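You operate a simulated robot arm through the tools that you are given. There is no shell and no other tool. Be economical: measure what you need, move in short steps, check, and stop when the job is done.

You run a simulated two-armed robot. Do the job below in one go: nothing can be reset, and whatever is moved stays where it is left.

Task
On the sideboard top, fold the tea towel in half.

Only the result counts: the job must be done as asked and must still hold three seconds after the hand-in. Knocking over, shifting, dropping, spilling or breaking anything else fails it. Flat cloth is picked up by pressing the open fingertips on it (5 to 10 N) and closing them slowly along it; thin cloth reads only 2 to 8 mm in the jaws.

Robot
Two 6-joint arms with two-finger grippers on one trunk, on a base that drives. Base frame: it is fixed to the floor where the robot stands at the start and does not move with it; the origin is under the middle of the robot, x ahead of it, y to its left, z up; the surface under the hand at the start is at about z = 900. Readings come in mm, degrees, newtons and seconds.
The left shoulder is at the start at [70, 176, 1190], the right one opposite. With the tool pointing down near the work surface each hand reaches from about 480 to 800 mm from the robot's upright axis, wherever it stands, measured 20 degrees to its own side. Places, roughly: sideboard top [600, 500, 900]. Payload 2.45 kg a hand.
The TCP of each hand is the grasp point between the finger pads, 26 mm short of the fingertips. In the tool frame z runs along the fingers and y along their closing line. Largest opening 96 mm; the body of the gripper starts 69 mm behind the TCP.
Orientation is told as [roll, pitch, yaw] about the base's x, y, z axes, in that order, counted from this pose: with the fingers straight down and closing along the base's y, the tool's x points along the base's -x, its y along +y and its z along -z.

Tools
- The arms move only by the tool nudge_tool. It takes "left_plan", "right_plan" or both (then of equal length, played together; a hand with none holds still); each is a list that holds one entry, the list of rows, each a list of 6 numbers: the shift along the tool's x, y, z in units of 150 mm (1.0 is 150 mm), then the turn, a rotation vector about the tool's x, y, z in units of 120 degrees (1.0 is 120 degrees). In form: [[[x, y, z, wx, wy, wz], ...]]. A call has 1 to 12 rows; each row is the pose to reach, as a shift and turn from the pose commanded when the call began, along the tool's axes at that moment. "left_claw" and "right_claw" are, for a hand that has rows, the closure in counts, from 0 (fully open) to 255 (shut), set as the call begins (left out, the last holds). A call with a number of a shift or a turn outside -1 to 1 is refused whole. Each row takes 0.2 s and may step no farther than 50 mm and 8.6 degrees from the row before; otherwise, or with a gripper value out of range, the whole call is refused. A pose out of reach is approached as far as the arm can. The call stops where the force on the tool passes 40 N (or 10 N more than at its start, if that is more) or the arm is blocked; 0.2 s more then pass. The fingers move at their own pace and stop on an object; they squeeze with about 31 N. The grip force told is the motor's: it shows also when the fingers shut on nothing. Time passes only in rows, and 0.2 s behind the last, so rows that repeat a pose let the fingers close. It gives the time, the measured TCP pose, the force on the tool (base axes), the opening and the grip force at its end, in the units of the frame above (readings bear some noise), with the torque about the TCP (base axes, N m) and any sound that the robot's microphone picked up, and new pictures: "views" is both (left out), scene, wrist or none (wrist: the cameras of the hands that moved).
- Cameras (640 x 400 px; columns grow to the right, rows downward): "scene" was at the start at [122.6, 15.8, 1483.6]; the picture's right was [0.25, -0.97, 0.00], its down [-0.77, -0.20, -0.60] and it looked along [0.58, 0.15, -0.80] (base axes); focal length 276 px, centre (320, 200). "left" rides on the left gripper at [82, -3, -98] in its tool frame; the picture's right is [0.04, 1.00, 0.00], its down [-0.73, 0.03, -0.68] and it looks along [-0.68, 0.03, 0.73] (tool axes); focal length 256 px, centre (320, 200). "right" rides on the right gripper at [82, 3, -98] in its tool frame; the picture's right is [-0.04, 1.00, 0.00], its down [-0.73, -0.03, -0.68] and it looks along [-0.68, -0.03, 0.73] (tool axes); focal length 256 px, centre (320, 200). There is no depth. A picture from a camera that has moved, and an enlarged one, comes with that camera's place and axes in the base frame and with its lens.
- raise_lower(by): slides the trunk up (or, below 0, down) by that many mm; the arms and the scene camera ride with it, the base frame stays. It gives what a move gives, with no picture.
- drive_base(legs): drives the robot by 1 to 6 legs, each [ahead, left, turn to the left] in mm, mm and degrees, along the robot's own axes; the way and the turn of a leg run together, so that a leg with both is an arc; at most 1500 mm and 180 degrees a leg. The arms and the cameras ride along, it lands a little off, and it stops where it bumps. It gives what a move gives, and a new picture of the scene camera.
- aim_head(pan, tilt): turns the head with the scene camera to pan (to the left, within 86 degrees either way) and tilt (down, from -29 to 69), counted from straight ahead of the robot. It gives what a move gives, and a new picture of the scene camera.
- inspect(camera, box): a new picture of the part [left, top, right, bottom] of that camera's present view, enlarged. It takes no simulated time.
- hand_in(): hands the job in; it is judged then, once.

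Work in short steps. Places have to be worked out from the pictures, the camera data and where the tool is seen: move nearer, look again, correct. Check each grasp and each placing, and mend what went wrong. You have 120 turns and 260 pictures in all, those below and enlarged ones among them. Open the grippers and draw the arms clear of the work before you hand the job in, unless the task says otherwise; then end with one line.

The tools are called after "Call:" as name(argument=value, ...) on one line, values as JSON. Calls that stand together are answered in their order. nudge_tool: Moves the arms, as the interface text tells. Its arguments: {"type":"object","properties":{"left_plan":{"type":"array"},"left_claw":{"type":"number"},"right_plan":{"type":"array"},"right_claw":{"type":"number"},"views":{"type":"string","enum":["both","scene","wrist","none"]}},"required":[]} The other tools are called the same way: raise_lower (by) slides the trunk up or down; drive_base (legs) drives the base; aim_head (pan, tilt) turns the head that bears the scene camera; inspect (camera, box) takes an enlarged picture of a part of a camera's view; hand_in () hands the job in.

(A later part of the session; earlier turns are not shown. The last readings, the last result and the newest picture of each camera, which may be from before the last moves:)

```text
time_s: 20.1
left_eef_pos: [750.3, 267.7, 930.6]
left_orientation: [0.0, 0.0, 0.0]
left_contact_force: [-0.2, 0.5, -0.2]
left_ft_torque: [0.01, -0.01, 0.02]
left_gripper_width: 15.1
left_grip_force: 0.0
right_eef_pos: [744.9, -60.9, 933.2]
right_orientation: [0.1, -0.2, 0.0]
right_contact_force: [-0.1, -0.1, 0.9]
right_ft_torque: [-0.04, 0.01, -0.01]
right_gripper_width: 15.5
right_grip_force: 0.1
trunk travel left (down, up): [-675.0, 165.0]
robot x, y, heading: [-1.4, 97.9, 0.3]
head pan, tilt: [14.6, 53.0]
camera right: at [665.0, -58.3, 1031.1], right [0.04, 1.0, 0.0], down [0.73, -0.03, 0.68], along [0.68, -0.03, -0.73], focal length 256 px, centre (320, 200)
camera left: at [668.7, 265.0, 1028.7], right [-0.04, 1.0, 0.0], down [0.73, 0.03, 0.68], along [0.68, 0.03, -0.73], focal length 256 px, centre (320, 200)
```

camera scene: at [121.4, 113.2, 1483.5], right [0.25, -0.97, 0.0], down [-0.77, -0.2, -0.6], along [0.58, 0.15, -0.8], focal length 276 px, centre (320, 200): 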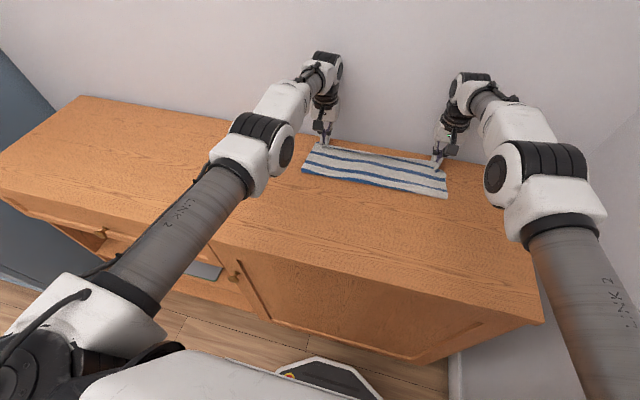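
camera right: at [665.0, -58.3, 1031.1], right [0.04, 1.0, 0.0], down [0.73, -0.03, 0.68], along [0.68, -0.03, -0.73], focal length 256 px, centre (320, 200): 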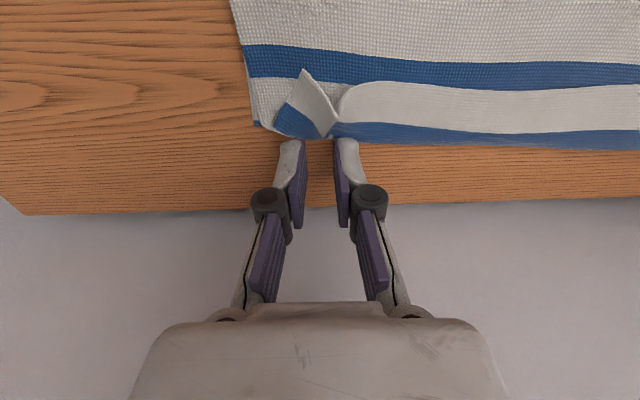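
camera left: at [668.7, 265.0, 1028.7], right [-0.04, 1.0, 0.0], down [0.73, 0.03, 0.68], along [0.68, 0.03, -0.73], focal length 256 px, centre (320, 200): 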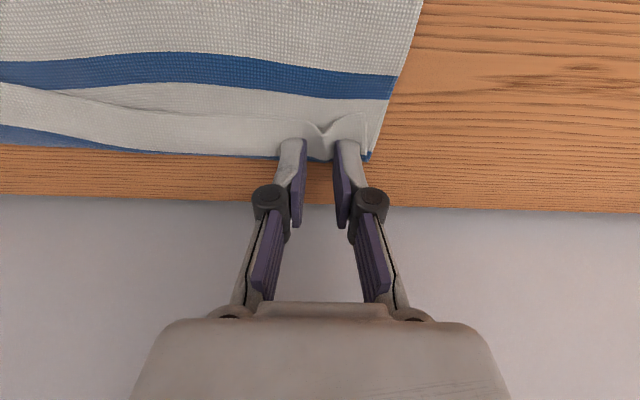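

Both hands have let go. Curled hem is visible at the corners, so I lift both hands straight up and back for a clear look.

Call:
nudge_tool(left_plan=[[[0, 0, -0.1, 0, 0, 0], [0, 0, -0.3, 0, 0, 0], [0.15, 0.1, -0.55, 0, 0, 0], [0.4, 0.3, -0.6, 0, 0, 0], [0.6, 0.5, -0.65, 0, 0, 0], [0.6, 0.5, -0.65, 0, 0, 0]]], right_plan=[[[0, 0, -0.1, 0, 0, 0], [0, 0, -0.3, 0, 0, 0], [0.15, -0.1, -0.55, 0, 0, 0], [0.4, -0.2, -0.6, 0, 0, 0], [0.6, -0.35, -0.65, 0, 0, 0], [0.6, -0.35, -0.65, 0, 0, 0]]])

Call:
inspect(camera="scene", box=[290, 120, 470, 220])

```text
time_s: 21.5
left_eef_pos: [753.0, 311.6, 1036.4]
left_orientation: [0.0, 0.1, 0.1]
left_contact_force: [-0.5, -0.1, 0.6]
left_ft_torque: [0.01, 0.01, 0.02]
left_gripper_width: 15.0
left_grip_force: 0.0
left hand out of reach, approached as far as the arm can: row 3, 4, 5, 6
right_eef_pos: [657.1, -115.1, 1030.0]
right_orientation: [0.1, -0.2, -0.1]
right_contact_force: [0.3, 0.7, -0.2]
right_ft_torque: [0.0, -0.03, -0.02]
right_gripper_width: 15.0
right_grip_force: 0.1
trunk travel left (down, up): [-675.0, 165.0]
robot x, y, heading: [-1.6, 99.1, 0.0]
head pan, tilt: [14.6, 53.0]
camera scene: at [121.4, 113.7, 1483.5], right [0.25, -0.97, 0.0], down [-0.77, -0.2, -0.6], along [0.58, 0.15, -0.8], focal length 276 px, centre (320, 200)
camera right: at [575.8, -110.4, 1128.7], right [0.04, 1.0, 0.0], down [0.73, -0.03, 0.68], along [0.68, -0.03, -0.73], focal length 256 px, centre (320, 200)
camera left: at [671.0, 308.1, 1135.4], right [-0.04, 1.0, 0.0], down [0.73, 0.03, 0.68], along [0.68, 0.03, -0.74], focal length 256 px, centre (320, 200)
```

scene: 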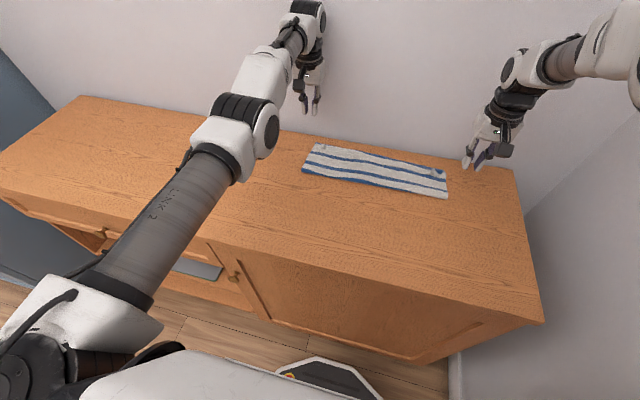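
right: 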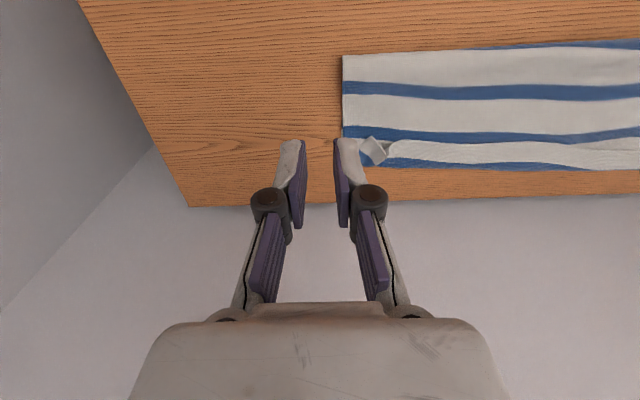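
left: 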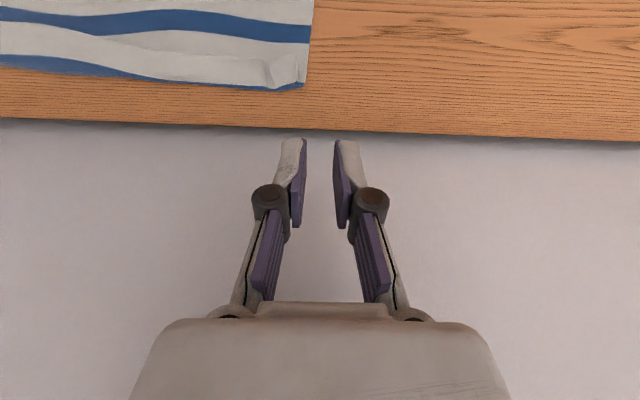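

```text
3.56 times, centred on (380, 170) of scene
camera zoom: at [121.4, 113.7, 1483.5], right [0.25, -0.97, 0.0], down [-0.77, -0.2, -0.6], along [0.58, 0.15, -0.8], focal length 981 px, centre (107, 307)
```

zoom: 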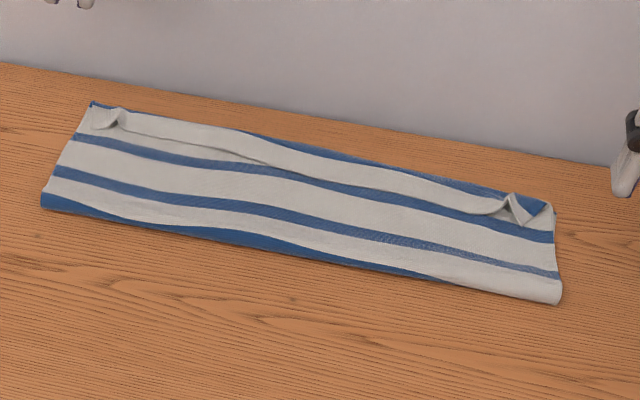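

Overall the fold is good, but the hem of the top layer may be turned back along the far edge. I enlarge the wrist views to check.

Call:
inspect(camera="right", box=[330, 30, 640, 210])

Call:
inspect(camera="left", box=[0, 0, 340, 150])

```text
2.06 times, centred on (485, 120) of right
camera zoom: at [575.8, -110.4, 1128.7], right [0.04, 1.0, 0.0], down [0.73, -0.03, 0.68], along [0.68, -0.03, -0.73], focal length 528 px, centre (-21, 365)
```

zoom: 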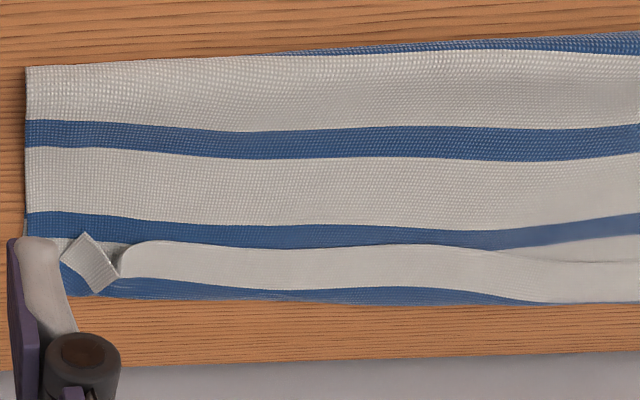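

```text
1.88 times, centred on (170, 75) of left
camera zoom: at [671.0, 308.1, 1135.4], right [-0.04, 1.0, 0.0], down [0.73, 0.03, 0.68], along [0.68, 0.03, -0.74], focal length 482 px, centre (602, 435)
```

zoom: 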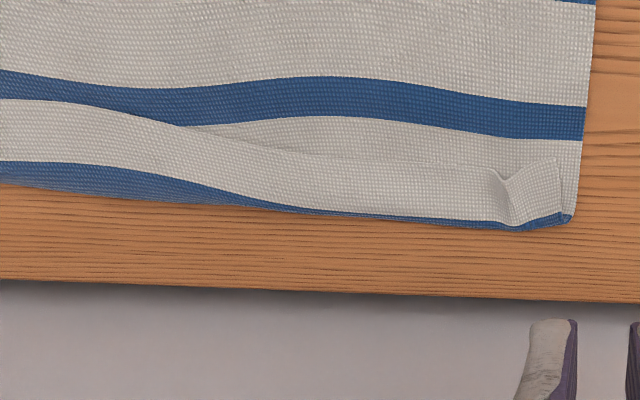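

The whole hem is turned back about 26 mm, so it has to be unfolded, and the fold line must come about 12 mm towards me. First I get the left hand back to a known pose with a null move.

Call:
nudge_tool(left_plan=[[[0, 0, 0, 0, 0, 0], [0, 0, 0, 0, 0, 0]]], views="none")

```text
time_s: 22.1
left_eef_pos: [753.3, 311.1, 1037.6]
left_orientation: [0.0, 0.1, 0.1]
left_contact_force: [1.1, 0.2, 0.4]
left_ft_torque: [0.05, -0.01, -0.01]
left_gripper_width: 15.0
left_grip_force: 0.1
right_eef_pos: [655.5, -114.1, 1030.9]
right_orientation: [0.1, -0.2, -0.1]
right_contact_force: [0.9, -0.3, -0.7]
right_ft_torque: [-0.01, 0.0, 0.0]
right_gripper_width: 15.0
right_grip_force: 0.0
trunk travel left (down, up): [-675.0, 165.0]
robot x, y, heading: [-3.0, 97.0, 0.1]
head pan, tilt: [14.6, 53.0]
```

Call:
nudge_tool(left_plan=[[[0.05, 0, 0.1, 0, 0, 0], [0.1, 0, 0.2, 0, 0, 0], [0.2, 0, 0.2, 0, 0, 0], [0.2, 0, 0.2, 0, 0, 0]]], views="none")

```text
time_s: 23.1
left_eef_pos: [754.4, 310.4, 1008.2]
left_orientation: [0.0, 0.0, 0.2]
left_contact_force: [0.7, -0.5, -0.8]
left_ft_torque: [0.02, -0.02, -0.02]
left_gripper_width: 15.1
left_grip_force: 0.0
left hand out of reach, approached as far as the arm can: row 1, 2, 3, 4
right_eef_pos: [655.7, -113.7, 1030.1]
right_orientation: [0.1, -0.3, 0.0]
right_contact_force: [-0.5, -0.4, -0.4]
right_ft_torque: [0.0, 0.01, -0.02]
right_gripper_width: 15.1
right_grip_force: 0.1
trunk travel left (down, up): [-675.0, 165.0]
robot x, y, heading: [-3.6, 101.2, 0.1]
head pan, tilt: [14.6, 53.0]
```

The left hand's x isn't following, though z does. I try a larger step back toward the robot to see if it frees.

Call:
nudge_tool(left_plan=[[[0.2, 0, 0, 0, 0, 0], [0.4, 0, 0, 0, 0, 0], [0.6, 0, 0, 0, 0, 0], [0.6, 0, 0, 0, 0, 0]]], views="scene")

```text
time_s: 24.1
left_eef_pos: [754.5, 310.4, 1008.1]
left_orientation: [-0.1, 0.0, 0.0]
left_contact_force: [0.0, -0.4, 0.1]
left_ft_torque: [0.04, -0.03, -0.02]
left_gripper_width: 15.3
left_grip_force: 0.0
left hand out of reach, approached as far as the arm can: row 1, 2, 3, 4
right_eef_pos: [656.0, -113.3, 1030.3]
right_orientation: [0.2, -0.1, -0.1]
right_contact_force: [-0.2, 0.2, -0.7]
right_ft_torque: [0.01, -0.03, 0.05]
right_gripper_width: 15.2
right_grip_force: 0.1
trunk travel left (down, up): [-675.0, 165.0]
robot x, y, heading: [-2.4, 97.9, 0.3]
head pan, tilt: [14.6, 53.0]
camera scene: at [120.5, 113.3, 1483.6], right [0.25, -0.97, 0.0], down [-0.77, -0.2, -0.6], along [0.58, 0.15, -0.8], focal length 276 px, centre (320, 200)
```

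scene: 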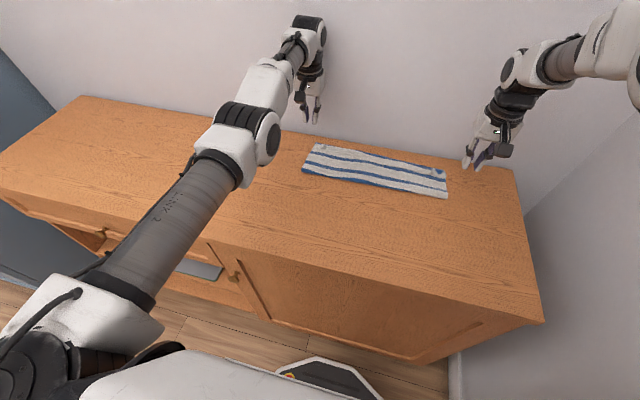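

The left arm looks fully stretched, which probably locks it against moving straight back. I try tilting the fingers forward so the wrist moves toward the shoulder, together with a retreat.

Call:
nudge_tool(left_plan=[[[0, 0, 0, 0, -0.07, 0], [0, 0, 0, 0, -0.14, 0], [0.1, 0, 0, 0, -0.14, 0], [0.3, 0, 0, 0, -0.14, 0], [0.5, 0, 0, 0, -0.14, 0]]], views="none")

```text
time_s: 24.6
left_eef_pos: [775.3, 309.2, 1017.3]
left_orientation: [0.2, -6.4, 0.1]
left_contact_force: [-0.6, -0.6, -0.2]
left_ft_torque: [0.01, -0.03, 0.01]
left_gripper_width: 15.2
left_grip_force: 0.0
left hand out of reach, approached as far as the arm can: row 1, 2
right_eef_pos: [654.3, -113.2, 1031.0]
right_orientation: [0.1, -0.2, -0.2]
right_contact_force: [-0.1, -0.1, 0.9]
right_ft_torque: [0.03, -0.01, -0.03]
right_gripper_width: 15.1
right_grip_force: 0.0
trunk travel left (down, up): [-675.0, 165.0]
robot x, y, heading: [-4.5, 101.0, -0.0]
head pan, tilt: [14.6, 53.0]
stopped in row 2 (left hand): the force on the tool passed its limit at 75 N (the readings are from after the stop); the commanded pose is now the measured one
```

It touched the wall, so I stop pushing that way. The commanded pose is now the measured one, so I turn the tilt back and retreat.

Call:
nudge_tool(left_plan=[[[0.05, 0, 0, 0, 0.03, 0], [0.15, 0, 0, 0, 0.053, 0], [0.3, 0, 0, 0, 0.053, 0], [0.4, 0, 0, 0, 0.053, 0]]], views="none")

```text
time_s: 25.6
left_eef_pos: [752.8, 309.4, 1012.0]
left_orientation: [0.0, 0.2, 0.0]
left_contact_force: [0.4, -0.2, 0.7]
left_ft_torque: [0.0, 0.01, 0.02]
left_gripper_width: 15.1
left_grip_force: 0.1
left hand out of reach, approached as far as the arm can: row 1, 3, 4
right_eef_pos: [655.1, -112.8, 1030.6]
right_orientation: [0.2, -0.1, -0.1]
right_contact_force: [-0.2, -0.1, 0.5]
right_ft_torque: [0.03, 0.01, 0.02]
right_gripper_width: 15.4
right_grip_force: 0.0
trunk travel left (down, up): [-675.0, 165.0]
robot x, y, heading: [-3.4, 99.0, 0.1]
head pan, tilt: [14.6, 53.0]
```

Still stuck in x, so I test whether moving inward in y and up frees the arm. The hand is well above the towel.

Call:
nudge_tool(left_plan=[[[0, -0.2, -0.1, 0, 0, 0], [0, -0.4, -0.2, 0, 0, 0], [0.1, -0.6, -0.3, 0, 0, 0], [0.3, -0.6, -0.4, 0, 0, 0], [0.5, -0.6, -0.5, 0, 0, 0]]], views="scene")

```text
time_s: 26.8
left_eef_pos: [737.5, 212.9, 1068.3]
left_orientation: [0.2, 0.2, -0.1]
left_contact_force: [0.1, -0.8, -0.2]
left_ft_torque: [0.01, -0.02, 0.02]
left_gripper_width: 15.2
left_grip_force: 0.0
left hand out of reach, approached as far as the arm can: row 2, 4, 5
right_eef_pos: [656.1, -113.8, 1030.4]
right_orientation: [0.1, -0.1, -0.1]
right_contact_force: [-1.1, -0.2, 1.1]
right_ft_torque: [-0.02, 0.01, -0.05]
right_gripper_width: 15.1
right_grip_force: 0.1
trunk travel left (down, up): [-675.0, 165.0]
robot x, y, heading: [-6.5, 98.0, 0.1]
head pan, tilt: [14.6, 53.0]
camera scene: at [120.6, 113.5, 1483.6], right [0.25, -0.97, 0.0], down [-0.77, -0.2, -0.6], along [0.58, 0.15, -0.8], focal length 276 px, centre (320, 200)
```

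scene: 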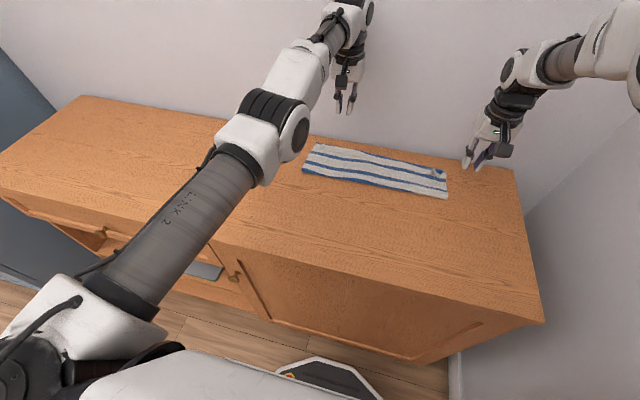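

Small 15 mm steps in x seem to work, so I retreat in small steps.

Call:
nudge_tool(left_plan=[[[0.03, 0, 0, 0, 0, 0], [0.07, 0, 0, 0, 0, 0], [0.12, 0, 0, 0, 0, 0], [0.17, 0, 0, 0, 0, 0], [0.22, 0, 0, 0, 0, 0], [0.28, 0, 0, 0, 0, 0], [0.35, 0, 0, 0, 0, 0], [0.42, 0, 0, 0, 0, 0]]], views="none")

```text
time_s: 28.6
left_eef_pos: [736.4, 211.4, 1070.2]
left_orientation: [0.2, 0.1, 0.0]
left_contact_force: [-0.3, 0.1, 0.2]
left_ft_torque: [-0.01, -0.01, -0.02]
left_gripper_width: 15.6
left_grip_force: 0.2
left hand out of reach, approached as far as the arm can: row 1, 2, 3, 4, 5, 6, 7, 8
right_eef_pos: [656.8, -113.6, 1031.3]
right_orientation: [0.1, -0.3, 0.0]
right_contact_force: [-0.3, -0.3, 0.0]
right_ft_torque: [0.01, 0.03, -0.02]
right_gripper_width: 14.6
right_grip_force: 0.0
trunk travel left (down, up): [-675.0, 165.0]
robot x, y, heading: [-2.0, 101.8, -0.0]
head pan, tilt: [14.6, 53.0]
```

Call:
nudge_tool(left_plan=[[[0.05, -0.12, -0.05, 0, 0, 0.03], [0.1, -0.24, -0.1, 0, 0, 0.06], [0.15, -0.3, -0.15, 0, 0, 0.08], [0.2, -0.2, -0.2, 0, 0, 0.06], [0.25, -0.1, -0.15, 0, 0, 0.03], [0.3, 0, -0.1, 0, 0, 0], [0.35, 0.1, -0.05, 0, 0, 0], [0.4, 0.2, 0, 0, 0, 0]]], views="none")

```text
time_s: 30.4
left_eef_pos: [729.9, 198.3, 1095.4]
left_orientation: [0.0, 0.1, 0.0]
left_contact_force: [0.0, 0.1, 0.3]
left_ft_torque: [-0.01, 0.01, 0.04]
left_gripper_width: 15.2
left_grip_force: 0.0
left hand out of reach, approached as far as the arm can: row 2, 3, 4, 5, 6, 7, 8
right_eef_pos: [655.9, -113.9, 1029.7]
right_orientation: [0.0, 0.0, -0.1]
right_contact_force: [0.6, -0.7, 0.4]
right_ft_torque: [-0.01, 0.0, -0.02]
right_gripper_width: 15.2
right_grip_force: 0.1
trunk travel left (down, up): [-675.0, 165.0]
robot x, y, heading: [-5.4, 100.3, -0.0]
head pan, tilt: [14.6, 53.0]
```

The left arm behaves as if locked straight, with radial moves doing nothing. A larger vertical step combined with retreat should bend the elbow, so I try big down-and-back rows, staying well above the towel.

Call:
nudge_tool(left_plan=[[[0.1, 0, 0.3, 0, 0, 0], [0.25, 0, 0.58, 0, 0, 0], [0.5, 0, 0.65, 0, 0, 0], [0.75, 0, 0.65, 0, 0, 0]]], views="none")

```text
time_s: 31.4
left_eef_pos: [735.6, 184.6, 1032.4]
left_orientation: [0.1, 0.2, 0.0]
left_contact_force: [0.3, -0.6, -0.6]
left_ft_torque: [0.01, 0.02, 0.03]
left_gripper_width: 14.9
left_grip_force: 0.0
left hand out of reach, approached as far as the arm can: row 1, 2, 3, 4
right_eef_pos: [656.8, -112.8, 1029.4]
right_orientation: [0.1, -0.1, -0.2]
right_contact_force: [0.4, -0.4, -0.2]
right_ft_torque: [0.03, 0.02, 0.03]
right_gripper_width: 15.0
right_grip_force: 0.0
trunk travel left (down, up): [-675.0, 165.0]
robot x, y, heading: [-0.0, 95.5, 0.3]
head pan, tilt: [14.6, 53.0]
```

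Call:
nudge_tool(left_plan=[[[0.02, 0, -0.3, 0, 0, 0], [0.1, 0, -0.6, 0, 0, 0], [0.3, 0, -0.8, 0, 0, 0], [0.5, 0, -0.95, 0, 0, 0], [0.75, 0, -1, 0, 0, 0]]], views="scene")

```text
time_s: 32.6
left_eef_pos: [618.5, 187.1, 1184.6]
left_orientation: [0.1, 0.0, 0.0]
left_contact_force: [-1.0, -0.1, -0.6]
left_ft_torque: [0.0, 0.02, 0.01]
left_gripper_width: 15.0
left_grip_force: 0.0
right_eef_pos: [654.1, -113.4, 1031.8]
right_orientation: [0.2, -0.3, -0.2]
right_contact_force: [-0.1, 0.1, -0.2]
right_ft_torque: [0.03, 0.0, -0.02]
right_gripper_width: 15.1
right_grip_force: 0.0
trunk travel left (down, up): [-675.0, 165.0]
robot x, y, heading: [-3.1, 102.7, -0.2]
head pan, tilt: [14.6, 53.0]
camera scene: at [117.5, 112.8, 1483.8], right [0.25, -0.97, 0.0], down [-0.77, -0.2, -0.6], along [0.58, 0.15, -0.8], focal length 276 px, centre (320, 200)
```

scene: 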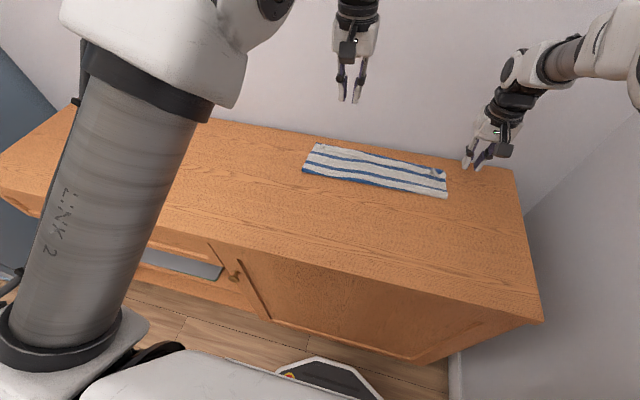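

The left arm is free again. I drive the base 40 mm closer to avoid that limit, then place both hands above the standing corner pleats (left ≈(737,269), right ≈(716,-60)) with the fingers open.

Call:
drive_base(legs=[[40, 0, 0]])

Call:
nudge_tool(left_plan=[[[-0.07, 0.1, 0.22, 0, 0, 0], [-0.14, 0.2, 0.44, 0, 0, 0], [-0.21, 0.3, 0.66, 0, 0, 0], [-0.3, 0.42, 0.88, 0, 0, 0], [-0.4, 0.54, 1, 0, 0, 0], [-0.4, 0.54, 1, 0, 0, 0]]], right_plan=[[[-0.01, 0.07, 0.0, 0, 0, 0], [-0.02, 0.14, 0, 0, 0, 0], [-0.04, 0.2, 0.05, 0, 0, 0], [-0.06, 0.27, 0.1, 0, 0, 0], [-0.07, 0.35, 0.15, 0, 0, 0], [-0.07, 0.35, 0.15, 0, 0, 0]]], left_claw=130, right_claw=130)

```text
time_s: 33.5
left_eef_pos: [655.2, 187.0, 1185.6]
left_orientation: [0.1, -0.2, 0.0]
left_contact_force: [-0.6, 0.2, 0.0]
left_ft_torque: [0.02, -0.07, 0.01]
left_gripper_width: 14.9
left_grip_force: 0.1
right_eef_pos: [692.1, -113.8, 1033.3]
right_orientation: [0.1, -0.5, -0.1]
right_contact_force: [-1.0, 0.7, 0.8]
right_ft_torque: [0.01, -0.03, 0.0]
right_gripper_width: 15.4
right_grip_force: 0.0
trunk travel left (down, up): [-675.0, 165.0]
robot x, y, heading: [38.1, 93.5, -0.1]
head pan, tilt: [14.6, 53.0]
camera scene: at [154.0, 113.7, 1484.3], right [0.25, -0.97, 0.0], down [-0.77, -0.2, -0.6], along [0.58, 0.15, -0.8], focal length 276 px, centre (320, 200)
```

scene: 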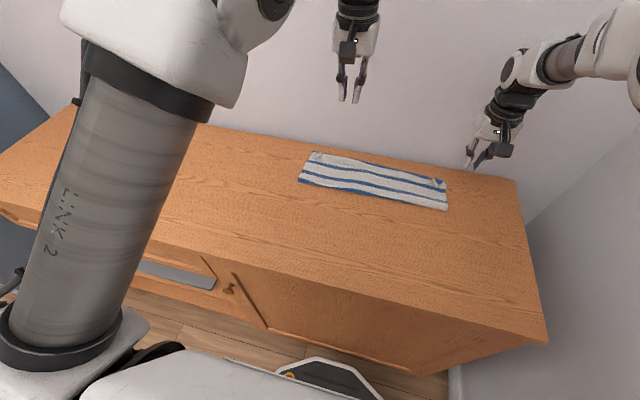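

```text
time_s: 34.9
left_eef_pos: [719.5, 267.9, 1034.3]
left_orientation: [0.1, -0.1, -0.1]
left_contact_force: [-0.9, -0.6, 0.1]
left_ft_torque: [0.03, -0.01, -0.01]
left_gripper_width: 46.8
left_grip_force: 0.0
right_eef_pos: [705.7, -60.9, 1006.4]
right_orientation: [0.2, -0.2, -0.1]
right_contact_force: [0.1, -0.9, 0.5]
right_ft_torque: [0.02, 0.0, 0.03]
right_gripper_width: 46.6
right_grip_force: 0.1
trunk travel left (down, up): [-675.0, 165.0]
robot x, y, heading: [38.4, 100.0, 0.2]
head pan, tilt: [14.6, 53.0]
camera scene: at [159.1, 112.2, 1483.7], right [0.25, -0.97, 0.0], down [-0.77, -0.2, -0.6], along [0.58, 0.15, -0.8], focal length 276 px, centre (320, 200)
camera right: at [624.6, -58.4, 1104.9], right [0.04, 1.0, 0.0], down [0.73, -0.03, 0.68], along [0.68, -0.03, -0.73], focal length 256 px, centre (320, 200)
camera left: at [636.2, 264.9, 1132.6], right [-0.04, 1.0, 0.0], down [0.73, 0.03, 0.68], along [0.68, 0.03, -0.73], focal length 256 px, centre (320, 200)
```

scene: 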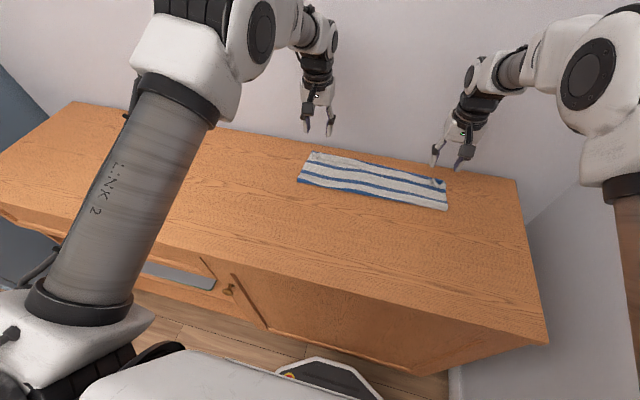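
right: 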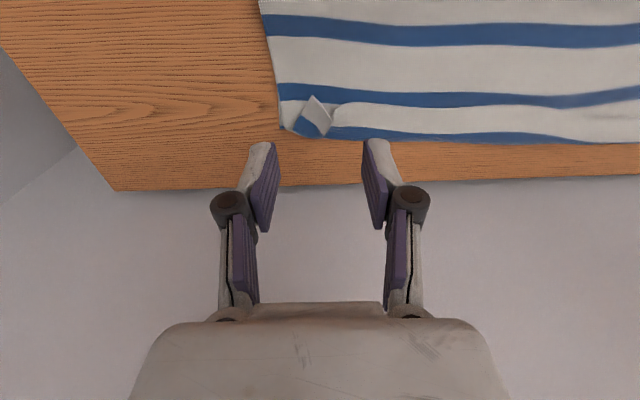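
left: 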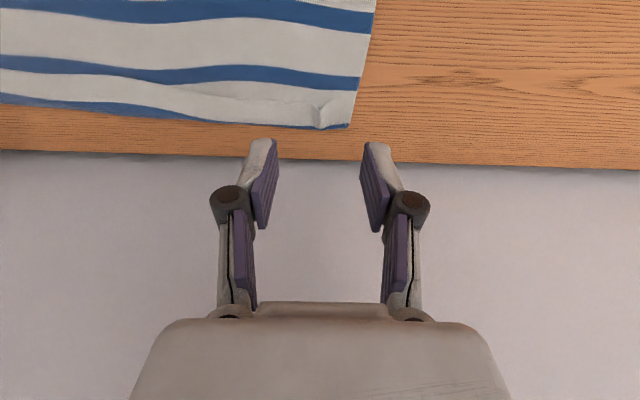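

I enlarge both pleats to locate them before descending.

Call:
inspect(camera="right", box=[260, 70, 400, 158])

Call:
inspect(camera="left", box=[250, 60, 390, 148])

```text
4.55 times, centred on (330, 114) of right
camera zoom: at [624.6, -58.4, 1104.9], right [0.04, 1.0, 0.0], down [0.73, -0.03, 0.68], along [0.68, -0.03, -0.73], focal length 1164 px, centre (274, 591)
```

zoom: 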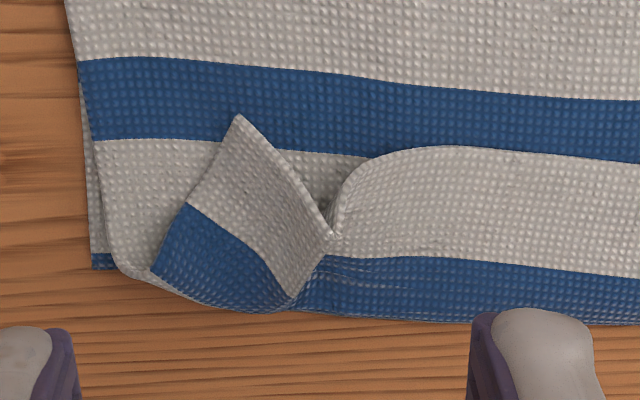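

```text
4.55 times, centred on (320, 104) of left
camera zoom: at [636.2, 264.9, 1132.6], right [-0.04, 1.0, 0.0], down [0.73, 0.03, 0.68], along [0.68, 0.03, -0.73], focal length 1164 px, centre (320, 636)
```

zoom: 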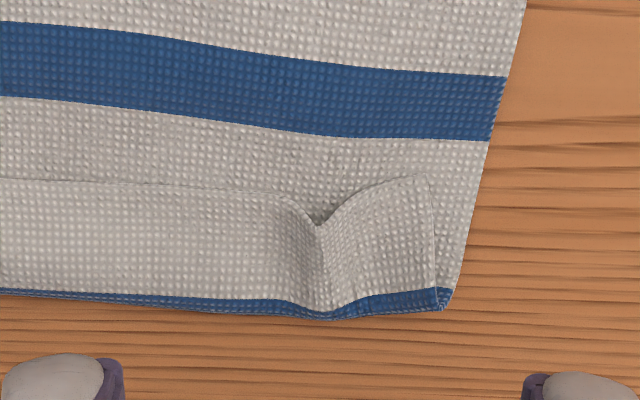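

The left hem's free edge is at x≈727 and its turn at ≈751. On the right they are ≈706 and ≈739. I will grip only the free edge by tilting the fingers 25° forward, so that just their near corner touches. I approach to about 12 mm above at left (731,240) and right (710,-30).

Call:
nudge_tool(left_plan=[[[-0.02, -0.05, 0.12, 0, -0.05, 0], [-0.04, -0.1, 0.24, 0, -0.1, 0], [-0.06, -0.15, 0.36, 0, -0.16, 0], [-0.077, -0.187, 0.48, 0, -0.208, 0], [-0.077, -0.187, 0.573, 0, -0.208, 0], [-0.077, -0.187, 0.573, 0, -0.208, 0]]], right_plan=[[[-0.01, 0.05, 0.08, 0, -0.05, 0], [-0.02, 0.1, 0.16, 0, -0.1, 0], [-0.03, 0.15, 0.24, 0, -0.16, 0], [-0.03, 0.206, 0.32, 0, -0.208, 0], [-0.03, 0.206, 0.39, 0, -0.208, 0], [-0.03, 0.206, 0.39, 0, -0.208, 0]]], left_claw=175, right_claw=175, views="wrist")

```text
time_s: 36.3
left_eef_pos: [731.5, 240.3, 947.7]
left_orientation: [0.2, -24.9, -0.1]
left_contact_force: [-0.4, -0.5, 0.0]
left_ft_torque: [-0.03, -0.02, -0.03]
left_gripper_width: 30.0
left_grip_force: 0.1
right_eef_pos: [710.2, -31.2, 950.2]
right_orientation: [0.1, -25.2, -0.2]
right_contact_force: [0.3, -0.5, 0.8]
right_ft_torque: [0.01, 0.05, 0.03]
right_gripper_width: 30.2
right_grip_force: 0.0
trunk travel left (down, up): [-675.0, 165.0]
robot x, y, heading: [35.8, 97.8, 0.4]
head pan, tilt: [14.6, 53.0]
camera right: at [595.6, -26.9, 1004.8], right [0.04, 1.0, 0.02], down [0.37, -0.03, 0.93], along [0.93, -0.03, -0.38], focal length 256 px, centre (320, 200)
camera left: at [615.6, 236.8, 1002.0], right [-0.04, 1.0, -0.02], down [0.38, 0.03, 0.93], along [0.93, 0.03, -0.38], focal length 256 px, centre (320, 200)
```

right: 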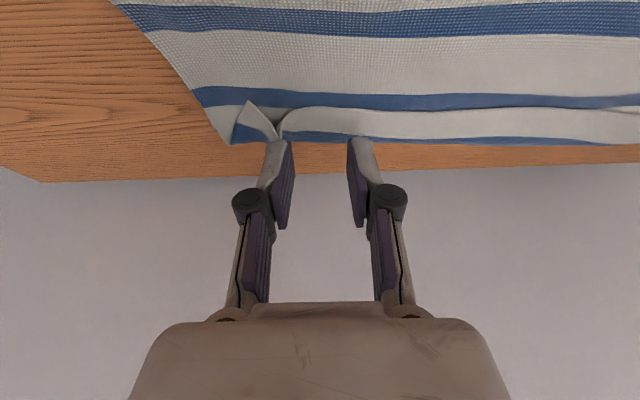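
left: 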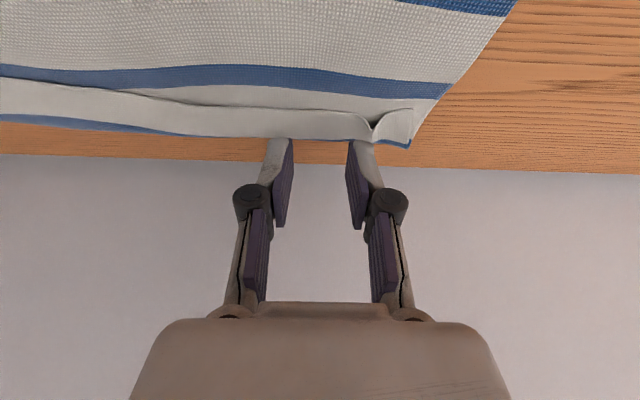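

The free edges read left ≈721 and right ≈703, so I shift slightly and come down near contact.

Call:
nudge_tool(left_plan=[[[0.03, 0, 0.02, 0, 0, 0], [0.0645, 0, 0.0435, 0, 0, 0], [0.0645, 0, 0.0435, 0, 0, 0]]], right_plan=[[[0.02, 0, 0.03, 0, 0, 0], [0.043, 0, 0.061, 0, 0, 0], [0.043, 0, 0.061, 0, 0, 0]]], views="wrist")

```text
time_s: 37.1
left_eef_pos: [727.3, 239.7, 935.7]
left_orientation: [0.2, -24.9, -0.1]
left_contact_force: [0.6, 0.2, -0.4]
left_ft_torque: [0.0, 0.0, -0.01]
left_gripper_width: 30.1
left_grip_force: 0.1
right_eef_pos: [709.9, -30.4, 939.6]
right_orientation: [0.3, -25.1, -0.3]
right_contact_force: [-0.8, -0.3, -0.1]
right_ft_torque: [-0.01, -0.01, -0.02]
right_gripper_width: 30.0
right_grip_force: 0.1
trunk travel left (down, up): [-675.0, 165.0]
robot x, y, heading: [39.6, 98.8, 0.1]
head pan, tilt: [14.6, 53.0]
camera right: at [594.6, -26.2, 993.5], right [0.04, 1.0, 0.02], down [0.38, -0.03, 0.93], along [0.93, -0.03, -0.38], focal length 256 px, centre (320, 200)
camera left: at [609.8, 236.5, 991.4], right [-0.04, 1.0, -0.02], down [0.38, 0.03, 0.93], along [0.92, 0.03, -0.38], focal length 256 px, centre (320, 200)
```

right: 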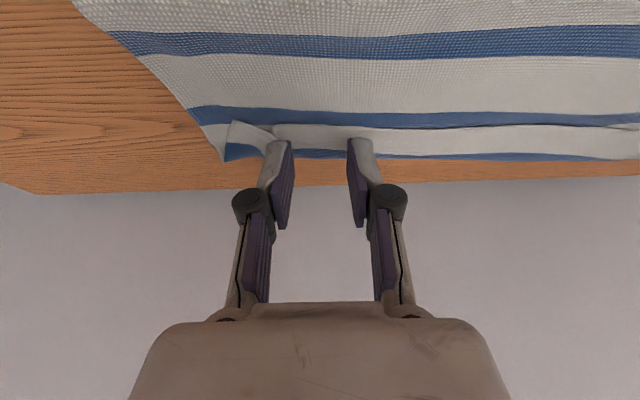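
left: 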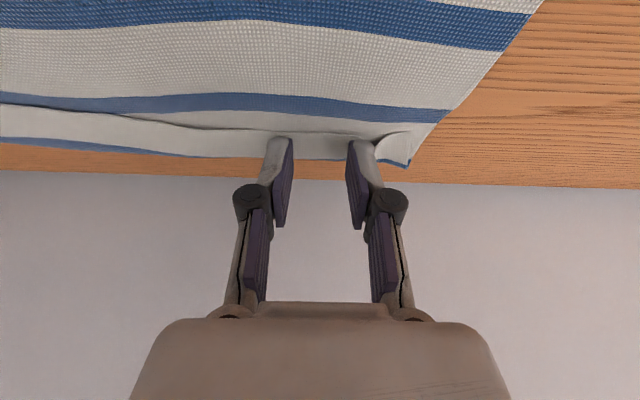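

The corners are 5-8 mm inside the free edge, which is right. I go down the last few millimetres to feel contact.

Call:
nudge_tool(left_plan=[[[0.01, 0, 0.006, 0, 0, 0], [0.0205, 0, 0.0125, 0, 0, 0], [0.0205, 0, 0.0125, 0, 0, 0]]], right_plan=[[[0.007, 0, 0.015, 0, 0, 0], [0.014, 0, 0.03, 0, 0, 0], [0.014, 0, 0.03, 0, 0, 0]]], views="none")

```text
time_s: 37.9
left_eef_pos: [724.4, 240.1, 934.7]
left_orientation: [0.1, -25.0, -0.2]
left_contact_force: [0.1, -0.2, 0.0]
left_ft_torque: [-0.01, 0.01, 0.04]
left_gripper_width: 30.4
left_grip_force: 0.0
right_eef_pos: [708.8, -30.8, 934.1]
right_orientation: [0.2, -25.2, -0.2]
right_contact_force: [-0.4, -0.1, 0.3]
right_ft_torque: [0.03, 0.02, -0.01]
right_gripper_width: 30.1
right_grip_force: 0.1
trunk travel left (down, up): [-675.0, 165.0]
robot x, y, heading: [35.6, 98.5, 0.2]
head pan, tilt: [14.6, 53.0]
```

Still no contact at TCP z of about 934.5, so I take another 1.5 mm each.

Call:
nudge_tool(left_plan=[[[0.002, 0, 0.005, 0, 0, 0], [0.004, 0, 0.009, 0, 0, 0], [0.004, 0, 0.009, 0, 0, 0]]], right_plan=[[[0.002, 0, 0.005, 0, 0, 0], [0.004, 0, 0.009, 0, 0, 0], [0.004, 0, 0.009, 0, 0, 0]]], views="none")

Call:
nudge_tool(left_plan=[[[0.002, 0, 0.003, 0, 0, 0], [0.003, 0, 0.006, 0, 0, 0]]], right_plan=[[[0.002, 0, 0.003, 0, 0, 0], [0.003, 0, 0.006, 0, 0, 0]]], views="none")

```text
time_s: 38.7
left_eef_pos: [723.1, 239.8, 933.1]
left_orientation: [0.1, -24.9, 0.0]
left_contact_force: [-0.3, 0.6, 0.4]
left_ft_torque: [0.01, 0.0, -0.02]
left_gripper_width: 30.0
left_grip_force: 0.0
right_eef_pos: [709.1, -30.1, 931.8]
right_orientation: [0.2, -25.3, -0.2]
right_contact_force: [-0.6, 0.0, 0.9]
right_ft_torque: [-0.02, -0.01, 0.0]
right_gripper_width: 30.0
right_grip_force: 0.0
trunk travel left (down, up): [-675.0, 165.0]
robot x, y, heading: [35.6, 97.1, 0.1]
head pan, tilt: [14.6, 53.0]
```

```text
time_s: 39.3
left_eef_pos: [722.5, 240.2, 931.3]
left_orientation: [0.2, -25.0, -0.2]
left_contact_force: [0.4, 1.1, -0.3]
left_ft_torque: [0.03, -0.01, 0.02]
left_gripper_width: 30.0
left_grip_force: 0.1
right_eef_pos: [709.7, -29.2, 932.0]
right_orientation: [0.1, -25.2, -0.2]
right_contact_force: [0.9, 1.0, 3.5]
right_ft_torque: [-0.06, -0.03, 0.01]
right_gripper_width: 30.2
right_grip_force: 0.1
trunk travel left (down, up): [-675.0, 165.0]
robot x, y, heading: [36.8, 94.3, -0.0]
head pan, tilt: [14.6, 53.0]
```

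The right is touching (3.5 N) and the left is not yet. I lower the left about 1 mm more.

Call:
nudge_tool(left_plan=[[[0.002, 0, 0.003, 0, 0, 0], [0.003, 0, 0.007, 0, 0, 0]]], views="wrist")

```text
time_s: 39.9
left_eef_pos: [724.3, 241.1, 930.3]
left_orientation: [0.1, -24.9, -0.1]
left_contact_force: [-0.2, 0.0, 0.9]
left_ft_torque: [0.01, 0.0, -0.02]
left_gripper_width: 30.1
left_grip_force: 0.1
right_eef_pos: [707.2, -30.0, 930.8]
right_orientation: [0.2, -25.2, -0.1]
right_contact_force: [0.1, 1.2, 5.3]
right_ft_torque: [-0.07, -0.02, 0.01]
right_gripper_width: 30.0
right_grip_force: 0.0
trunk travel left (down, up): [-675.0, 165.0]
robot x, y, heading: [38.3, 98.7, 0.0]
head pan, tilt: [14.6, 53.0]
camera left: at [607.4, 237.1, 985.0], right [-0.04, 1.0, -0.02], down [0.38, 0.03, 0.93], along [0.93, 0.03, -0.38], focal length 256 px, centre (320, 200)
```

left: 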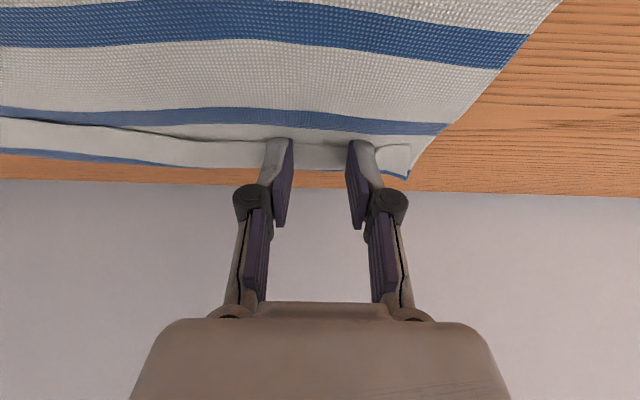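

The left sits very close to the hem edge. I go 3 mm further in and slightly down.

Call:
nudge_tool(left_plan=[[[-0.012, 0, 0.006, 0, 0, 0], [-0.016, 0, 0.014, 0, 0, 0]]], views="none")

```text
time_s: 40.5
left_eef_pos: [727.6, 239.9, 930.0]
left_orientation: [0.0, -24.9, 0.0]
left_contact_force: [-0.7, -0.1, 0.0]
left_ft_torque: [-0.01, 0.03, 0.0]
left_gripper_width: 30.3
left_grip_force: 0.1
right_eef_pos: [709.4, -29.8, 931.9]
right_orientation: [0.1, -25.2, -0.2]
right_contact_force: [0.5, 0.4, 4.0]
right_ft_torque: [-0.1, -0.02, 0.01]
right_gripper_width: 30.1
right_grip_force: 0.1
trunk travel left (down, up): [-675.0, 165.0]
robot x, y, heading: [35.5, 96.7, 0.0]
head pan, tilt: [14.6, 53.0]
```

Call:
nudge_tool(left_plan=[[[0.003, 0, 0.006, 0, 0, 0], [0.004, 0, 0.009, 0, 0, 0]]], views="none")

```text
time_s: 41.1
left_eef_pos: [727.2, 240.4, 930.6]
left_orientation: [0.1, -25.1, -0.1]
left_contact_force: [0.8, -0.2, 7.7]
left_ft_torque: [-0.02, 0.0, 0.01]
left_gripper_width: 30.2
left_grip_force: 0.0
right_eef_pos: [708.0, -29.4, 931.6]
right_orientation: [0.1, -25.2, -0.2]
right_contact_force: [0.5, 0.6, 2.3]
right_ft_torque: [-0.03, -0.02, 0.02]
right_gripper_width: 29.9
right_grip_force: 0.0
trunk travel left (down, up): [-675.0, 165.0]
robot x, y, heading: [37.5, 96.3, -0.0]
head pan, tilt: [14.6, 53.0]
```

Now the left reads 7.7 N and the right 2-5 N. I add a touch on the right and close slowly.

Call:
nudge_tool(left_plan=[[[0, 0, 0, 0, 0, 0]]], right_plan=[[[0.001, 0, 0.002, 0, 0, 0]]], left_claw=190, right_claw=190, views="none")

Call:
nudge_tool(left_plan=[[[0, 0, 0, 0, 0, 0]]], right_plan=[[[0, 0, 0, 0, 0, 0]]], left_claw=205, right_claw=205, views="wrist")

```text
time_s: 41.5
left_eef_pos: [726.0, 239.8, 928.8]
left_orientation: [0.1, -25.1, -0.1]
left_contact_force: [1.7, 0.2, 9.7]
left_ft_torque: [-0.05, -0.01, -0.01]
left_gripper_width: 24.3
left_grip_force: 0.1
right_eef_pos: [709.4, -30.7, 932.2]
right_orientation: [0.3, -25.3, -0.2]
right_contact_force: [-0.4, 0.0, 1.5]
right_ft_torque: [0.0, 0.02, 0.03]
right_gripper_width: 24.4
right_grip_force: 0.1
trunk travel left (down, up): [-675.0, 165.0]
robot x, y, heading: [41.6, 97.9, -0.1]
head pan, tilt: [14.6, 53.0]
```

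```text
time_s: 41.9
left_eef_pos: [726.7, 239.4, 929.1]
left_orientation: [0.0, -25.1, -0.2]
left_contact_force: [1.5, -0.3, 11.5]
left_ft_torque: [-0.07, -0.04, 0.02]
left_gripper_width: 18.6
left_grip_force: 0.0
right_eef_pos: [707.8, -30.5, 932.6]
right_orientation: [0.2, -25.2, -0.3]
right_contact_force: [-0.3, 0.2, 0.7]
right_ft_torque: [0.01, 0.0, 0.0]
right_gripper_width: 18.5
right_grip_force: 0.0
trunk travel left (down, up): [-675.0, 165.0]
robot x, y, heading: [37.0, 96.6, 0.1]
head pan, tilt: [14.6, 53.0]
camera right: at [593.6, -26.6, 986.0], right [0.04, 1.0, 0.02], down [0.37, -0.03, 0.93], along [0.93, -0.03, -0.38], focal length 256 px, centre (320, 200)
camera left: at [609.8, 236.3, 983.5], right [-0.04, 1.0, -0.02], down [0.38, 0.03, 0.93], along [0.93, 0.03, -0.38], focal length 256 px, centre (320, 200)
```

right: 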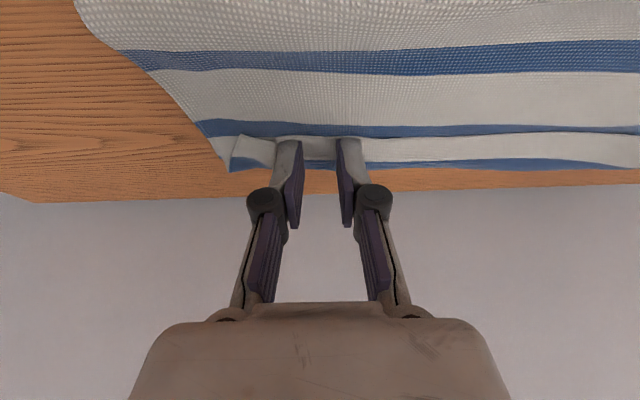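
left: 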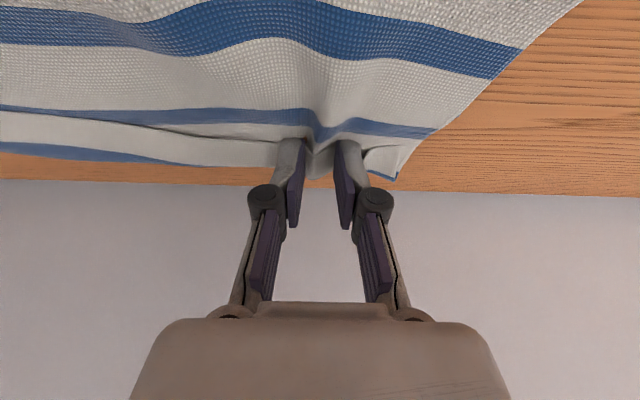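

The left is gathering the body layer too because it presses too hard, and the right is slipping because it presses too lightly. I reopen the left with less force, and reopen and press the right a bit more.

Call:
nudge_tool(left_plan=[[[-0.004, 0, -0.008, 0, 0, 0], [-0.004, 0, -0.008, 0, 0, 0]]], right_plan=[[[-0.006, 0, 0.002, 0, 0, 0], [-0.004, 0, 0.009, 0, 0, 0]]], left_claw=170, right_claw=170, views="wrist")

```text
time_s: 42.5
left_eef_pos: [726.0, 239.9, 929.8]
left_orientation: [0.0, -24.9, 0.0]
left_contact_force: [-0.5, 0.9, 2.4]
left_ft_torque: [0.01, 0.03, -0.01]
left_gripper_width: 31.0
left_grip_force: 0.0
right_eef_pos: [710.5, -29.3, 930.9]
right_orientation: [0.0, -25.3, -0.1]
right_contact_force: [-1.1, -0.9, 5.2]
right_ft_torque: [-0.02, 0.02, -0.03]
right_gripper_width: 31.8
right_grip_force: 0.1
trunk travel left (down, up): [-675.0, 165.0]
robot x, y, heading: [36.9, 95.2, -0.0]
head pan, tilt: [14.6, 53.0]
camera right: at [594.9, -26.4, 985.3], right [0.04, 1.0, 0.02], down [0.37, -0.03, 0.93], along [0.93, -0.03, -0.37], focal length 256 px, centre (320, 200)
camera left: at [609.7, 236.6, 984.1], right [-0.04, 1.0, -0.02], down [0.38, 0.03, 0.92], along [0.92, 0.03, -0.38], focal length 256 px, centre (320, 200)
```

right: 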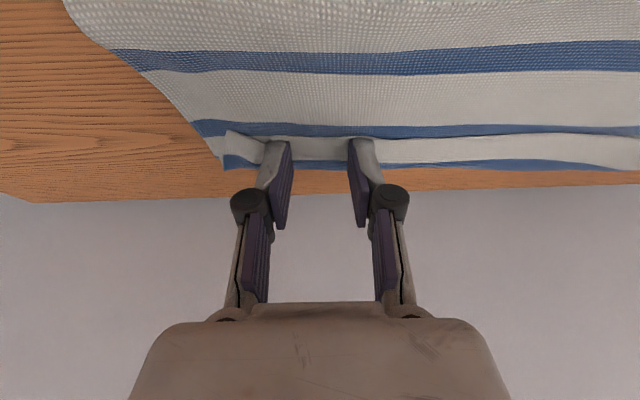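
left: 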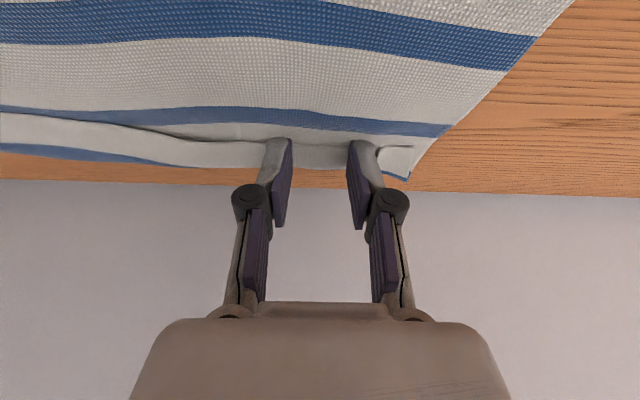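

Both recovered, with left at 2.4 N and right at 5 N. I close again in steps.

Call:
nudge_tool(left_plan=[[[0, 0, 0, 0, 0, 0]]], right_plan=[[[0, 0, 0, 0, 0, 0]]], left_claw=188, right_claw=188, views="none")

Call:
nudge_tool(left_plan=[[[0, 0, 0, 0, 0, 0]]], right_plan=[[[0, 0, 0, 0, 0, 0]]], left_claw=206, right_claw=206, views="wrist")

```text
time_s: 42.9
left_eef_pos: [725.7, 239.5, 929.8]
left_orientation: [0.0, -25.0, -0.1]
left_contact_force: [-0.2, -0.1, -0.8]
left_ft_torque: [-0.03, 0.03, 0.02]
left_gripper_width: 25.1
left_grip_force: 0.1
right_eef_pos: [709.3, -29.9, 930.5]
right_orientation: [0.2, -25.4, -0.2]
right_contact_force: [0.9, 0.7, 6.4]
right_ft_torque: [-0.02, 0.03, -0.01]
right_gripper_width: 24.5
right_grip_force: 0.1
trunk travel left (down, up): [-675.0, 165.0]
robot x, y, heading: [36.4, 99.2, 0.1]
head pan, tilt: [14.6, 53.0]
```

```text
time_s: 43.3
left_eef_pos: [726.7, 241.7, 929.8]
left_orientation: [0.2, -25.0, -0.2]
left_contact_force: [0.0, -0.5, 0.8]
left_ft_torque: [-0.01, 0.0, 0.02]
left_gripper_width: 18.3
left_grip_force: 0.1
right_eef_pos: [710.4, -30.0, 930.7]
right_orientation: [0.1, -25.1, -0.2]
right_contact_force: [-0.3, 0.3, 7.3]
right_ft_torque: [0.01, -0.01, 0.02]
right_gripper_width: 17.9
right_grip_force: 0.0
trunk travel left (down, up): [-675.0, 165.0]
robot x, y, heading: [33.7, 95.6, 0.0]
head pan, tilt: [14.6, 53.0]
camera right: at [595.0, -26.3, 985.3], right [0.04, 1.0, 0.02], down [0.37, -0.03, 0.93], along [0.93, -0.03, -0.37], focal length 256 px, centre (320, 200)
camera left: at [610.1, 236.7, 984.4], right [-0.04, 1.0, -0.02], down [0.38, 0.03, 0.93], along [0.93, 0.03, -0.38], focal length 256 px, centre (320, 200)
```

right: 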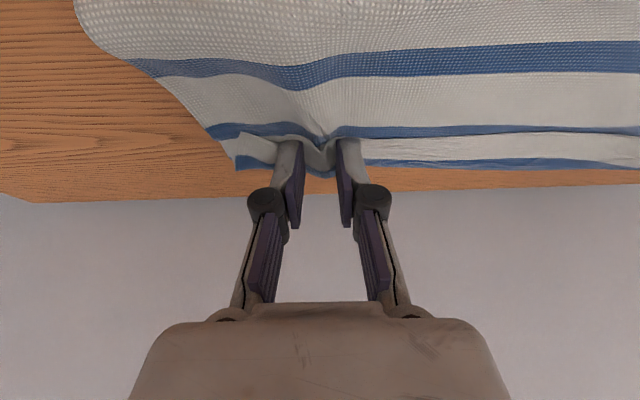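
left: 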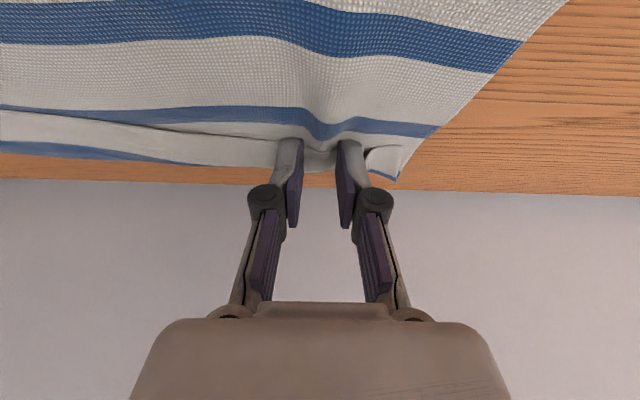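

Cloth-on-cloth friction is high, so pinching here takes both layers. Instead I will turn the hem over like a page: with upright, spread fingertips just above the body, I push the hem's free edge toward +x. First I open, lift, straighten and move to just in front of the free edge.

Call:
nudge_tool(left_plan=[[[0, 0, 0, 0, 0, 0], [-0.05, 0, -0.1, 0, 0, 0], [-0.085, 0, -0.2, 0, 0.06, 0], [0, -0.08, -0.22, 0, 0.12, 0], [0.06, -0.13, -0.22, 0, 0.17, 0], [0.1, -0.167, -0.194, 0, 0.208, 0], [0.1, -0.167, -0.194, 0, 0.208, 0]]], right_plan=[[[0, 0, 0, 0, 0, 0], [-0.05, 0, -0.1, 0, 0, 0], [-0.085, 0, -0.2, 0, 0.06, 0], [0, 0.06, -0.22, 0, 0.12, 0], [0.05, 0.1, -0.22, 0, 0.17, 0], [0.091, 0.133, -0.183, 0, 0.208, 0], [0.091, 0.133, -0.183, 0, 0.208, 0]]], left_claw=110, right_claw=110, views="wrist")

```text
time_s: 44.9
left_eef_pos: [701.7, 214.3, 950.6]
left_orientation: [0.1, 0.0, 0.0]
left_contact_force: [-0.2, -0.1, -0.4]
left_ft_torque: [-0.03, -0.02, 0.0]
left_gripper_width: 54.7
left_grip_force: 0.1
right_eef_pos: [685.7, -9.7, 950.3]
right_orientation: [0.1, -0.2, -0.1]
right_contact_force: [0.4, -0.2, -0.7]
right_ft_torque: [-0.02, 0.01, 0.03]
right_gripper_width: 54.5
right_grip_force: 0.1
trunk travel left (down, up): [-675.0, 165.0]
robot x, y, heading: [40.6, 95.7, -0.2]
head pan, tilt: [14.6, 53.0]
camera right: at [604.9, -6.7, 1047.9], right [0.04, 1.0, 0.0], down [0.73, -0.03, 0.68], along [0.68, -0.03, -0.73], focal length 256 px, centre (320, 200)
camera left: at [619.0, 212.0, 1048.8], right [-0.04, 1.0, 0.0], down [0.73, 0.03, 0.68], along [0.68, 0.03, -0.73], focal length 256 px, centre (320, 200)
```

right: 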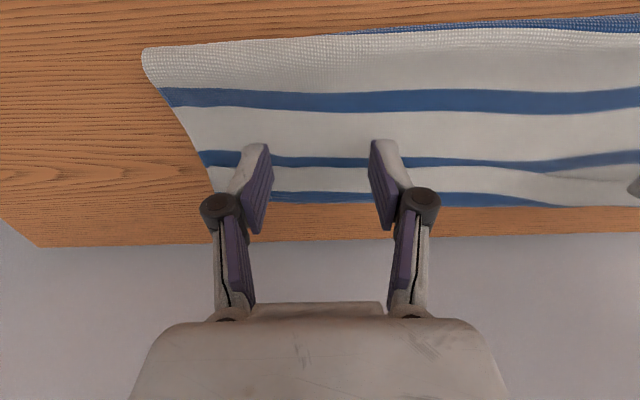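
left: 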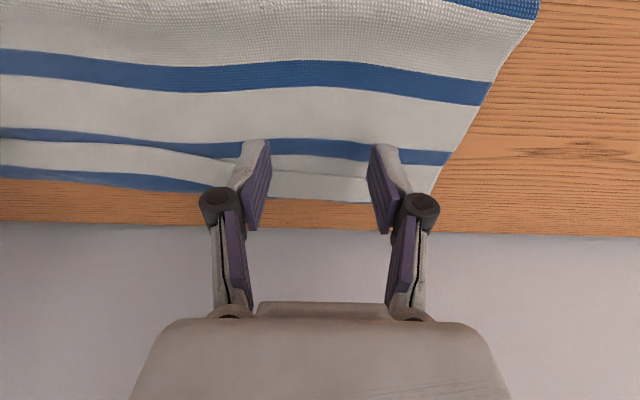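

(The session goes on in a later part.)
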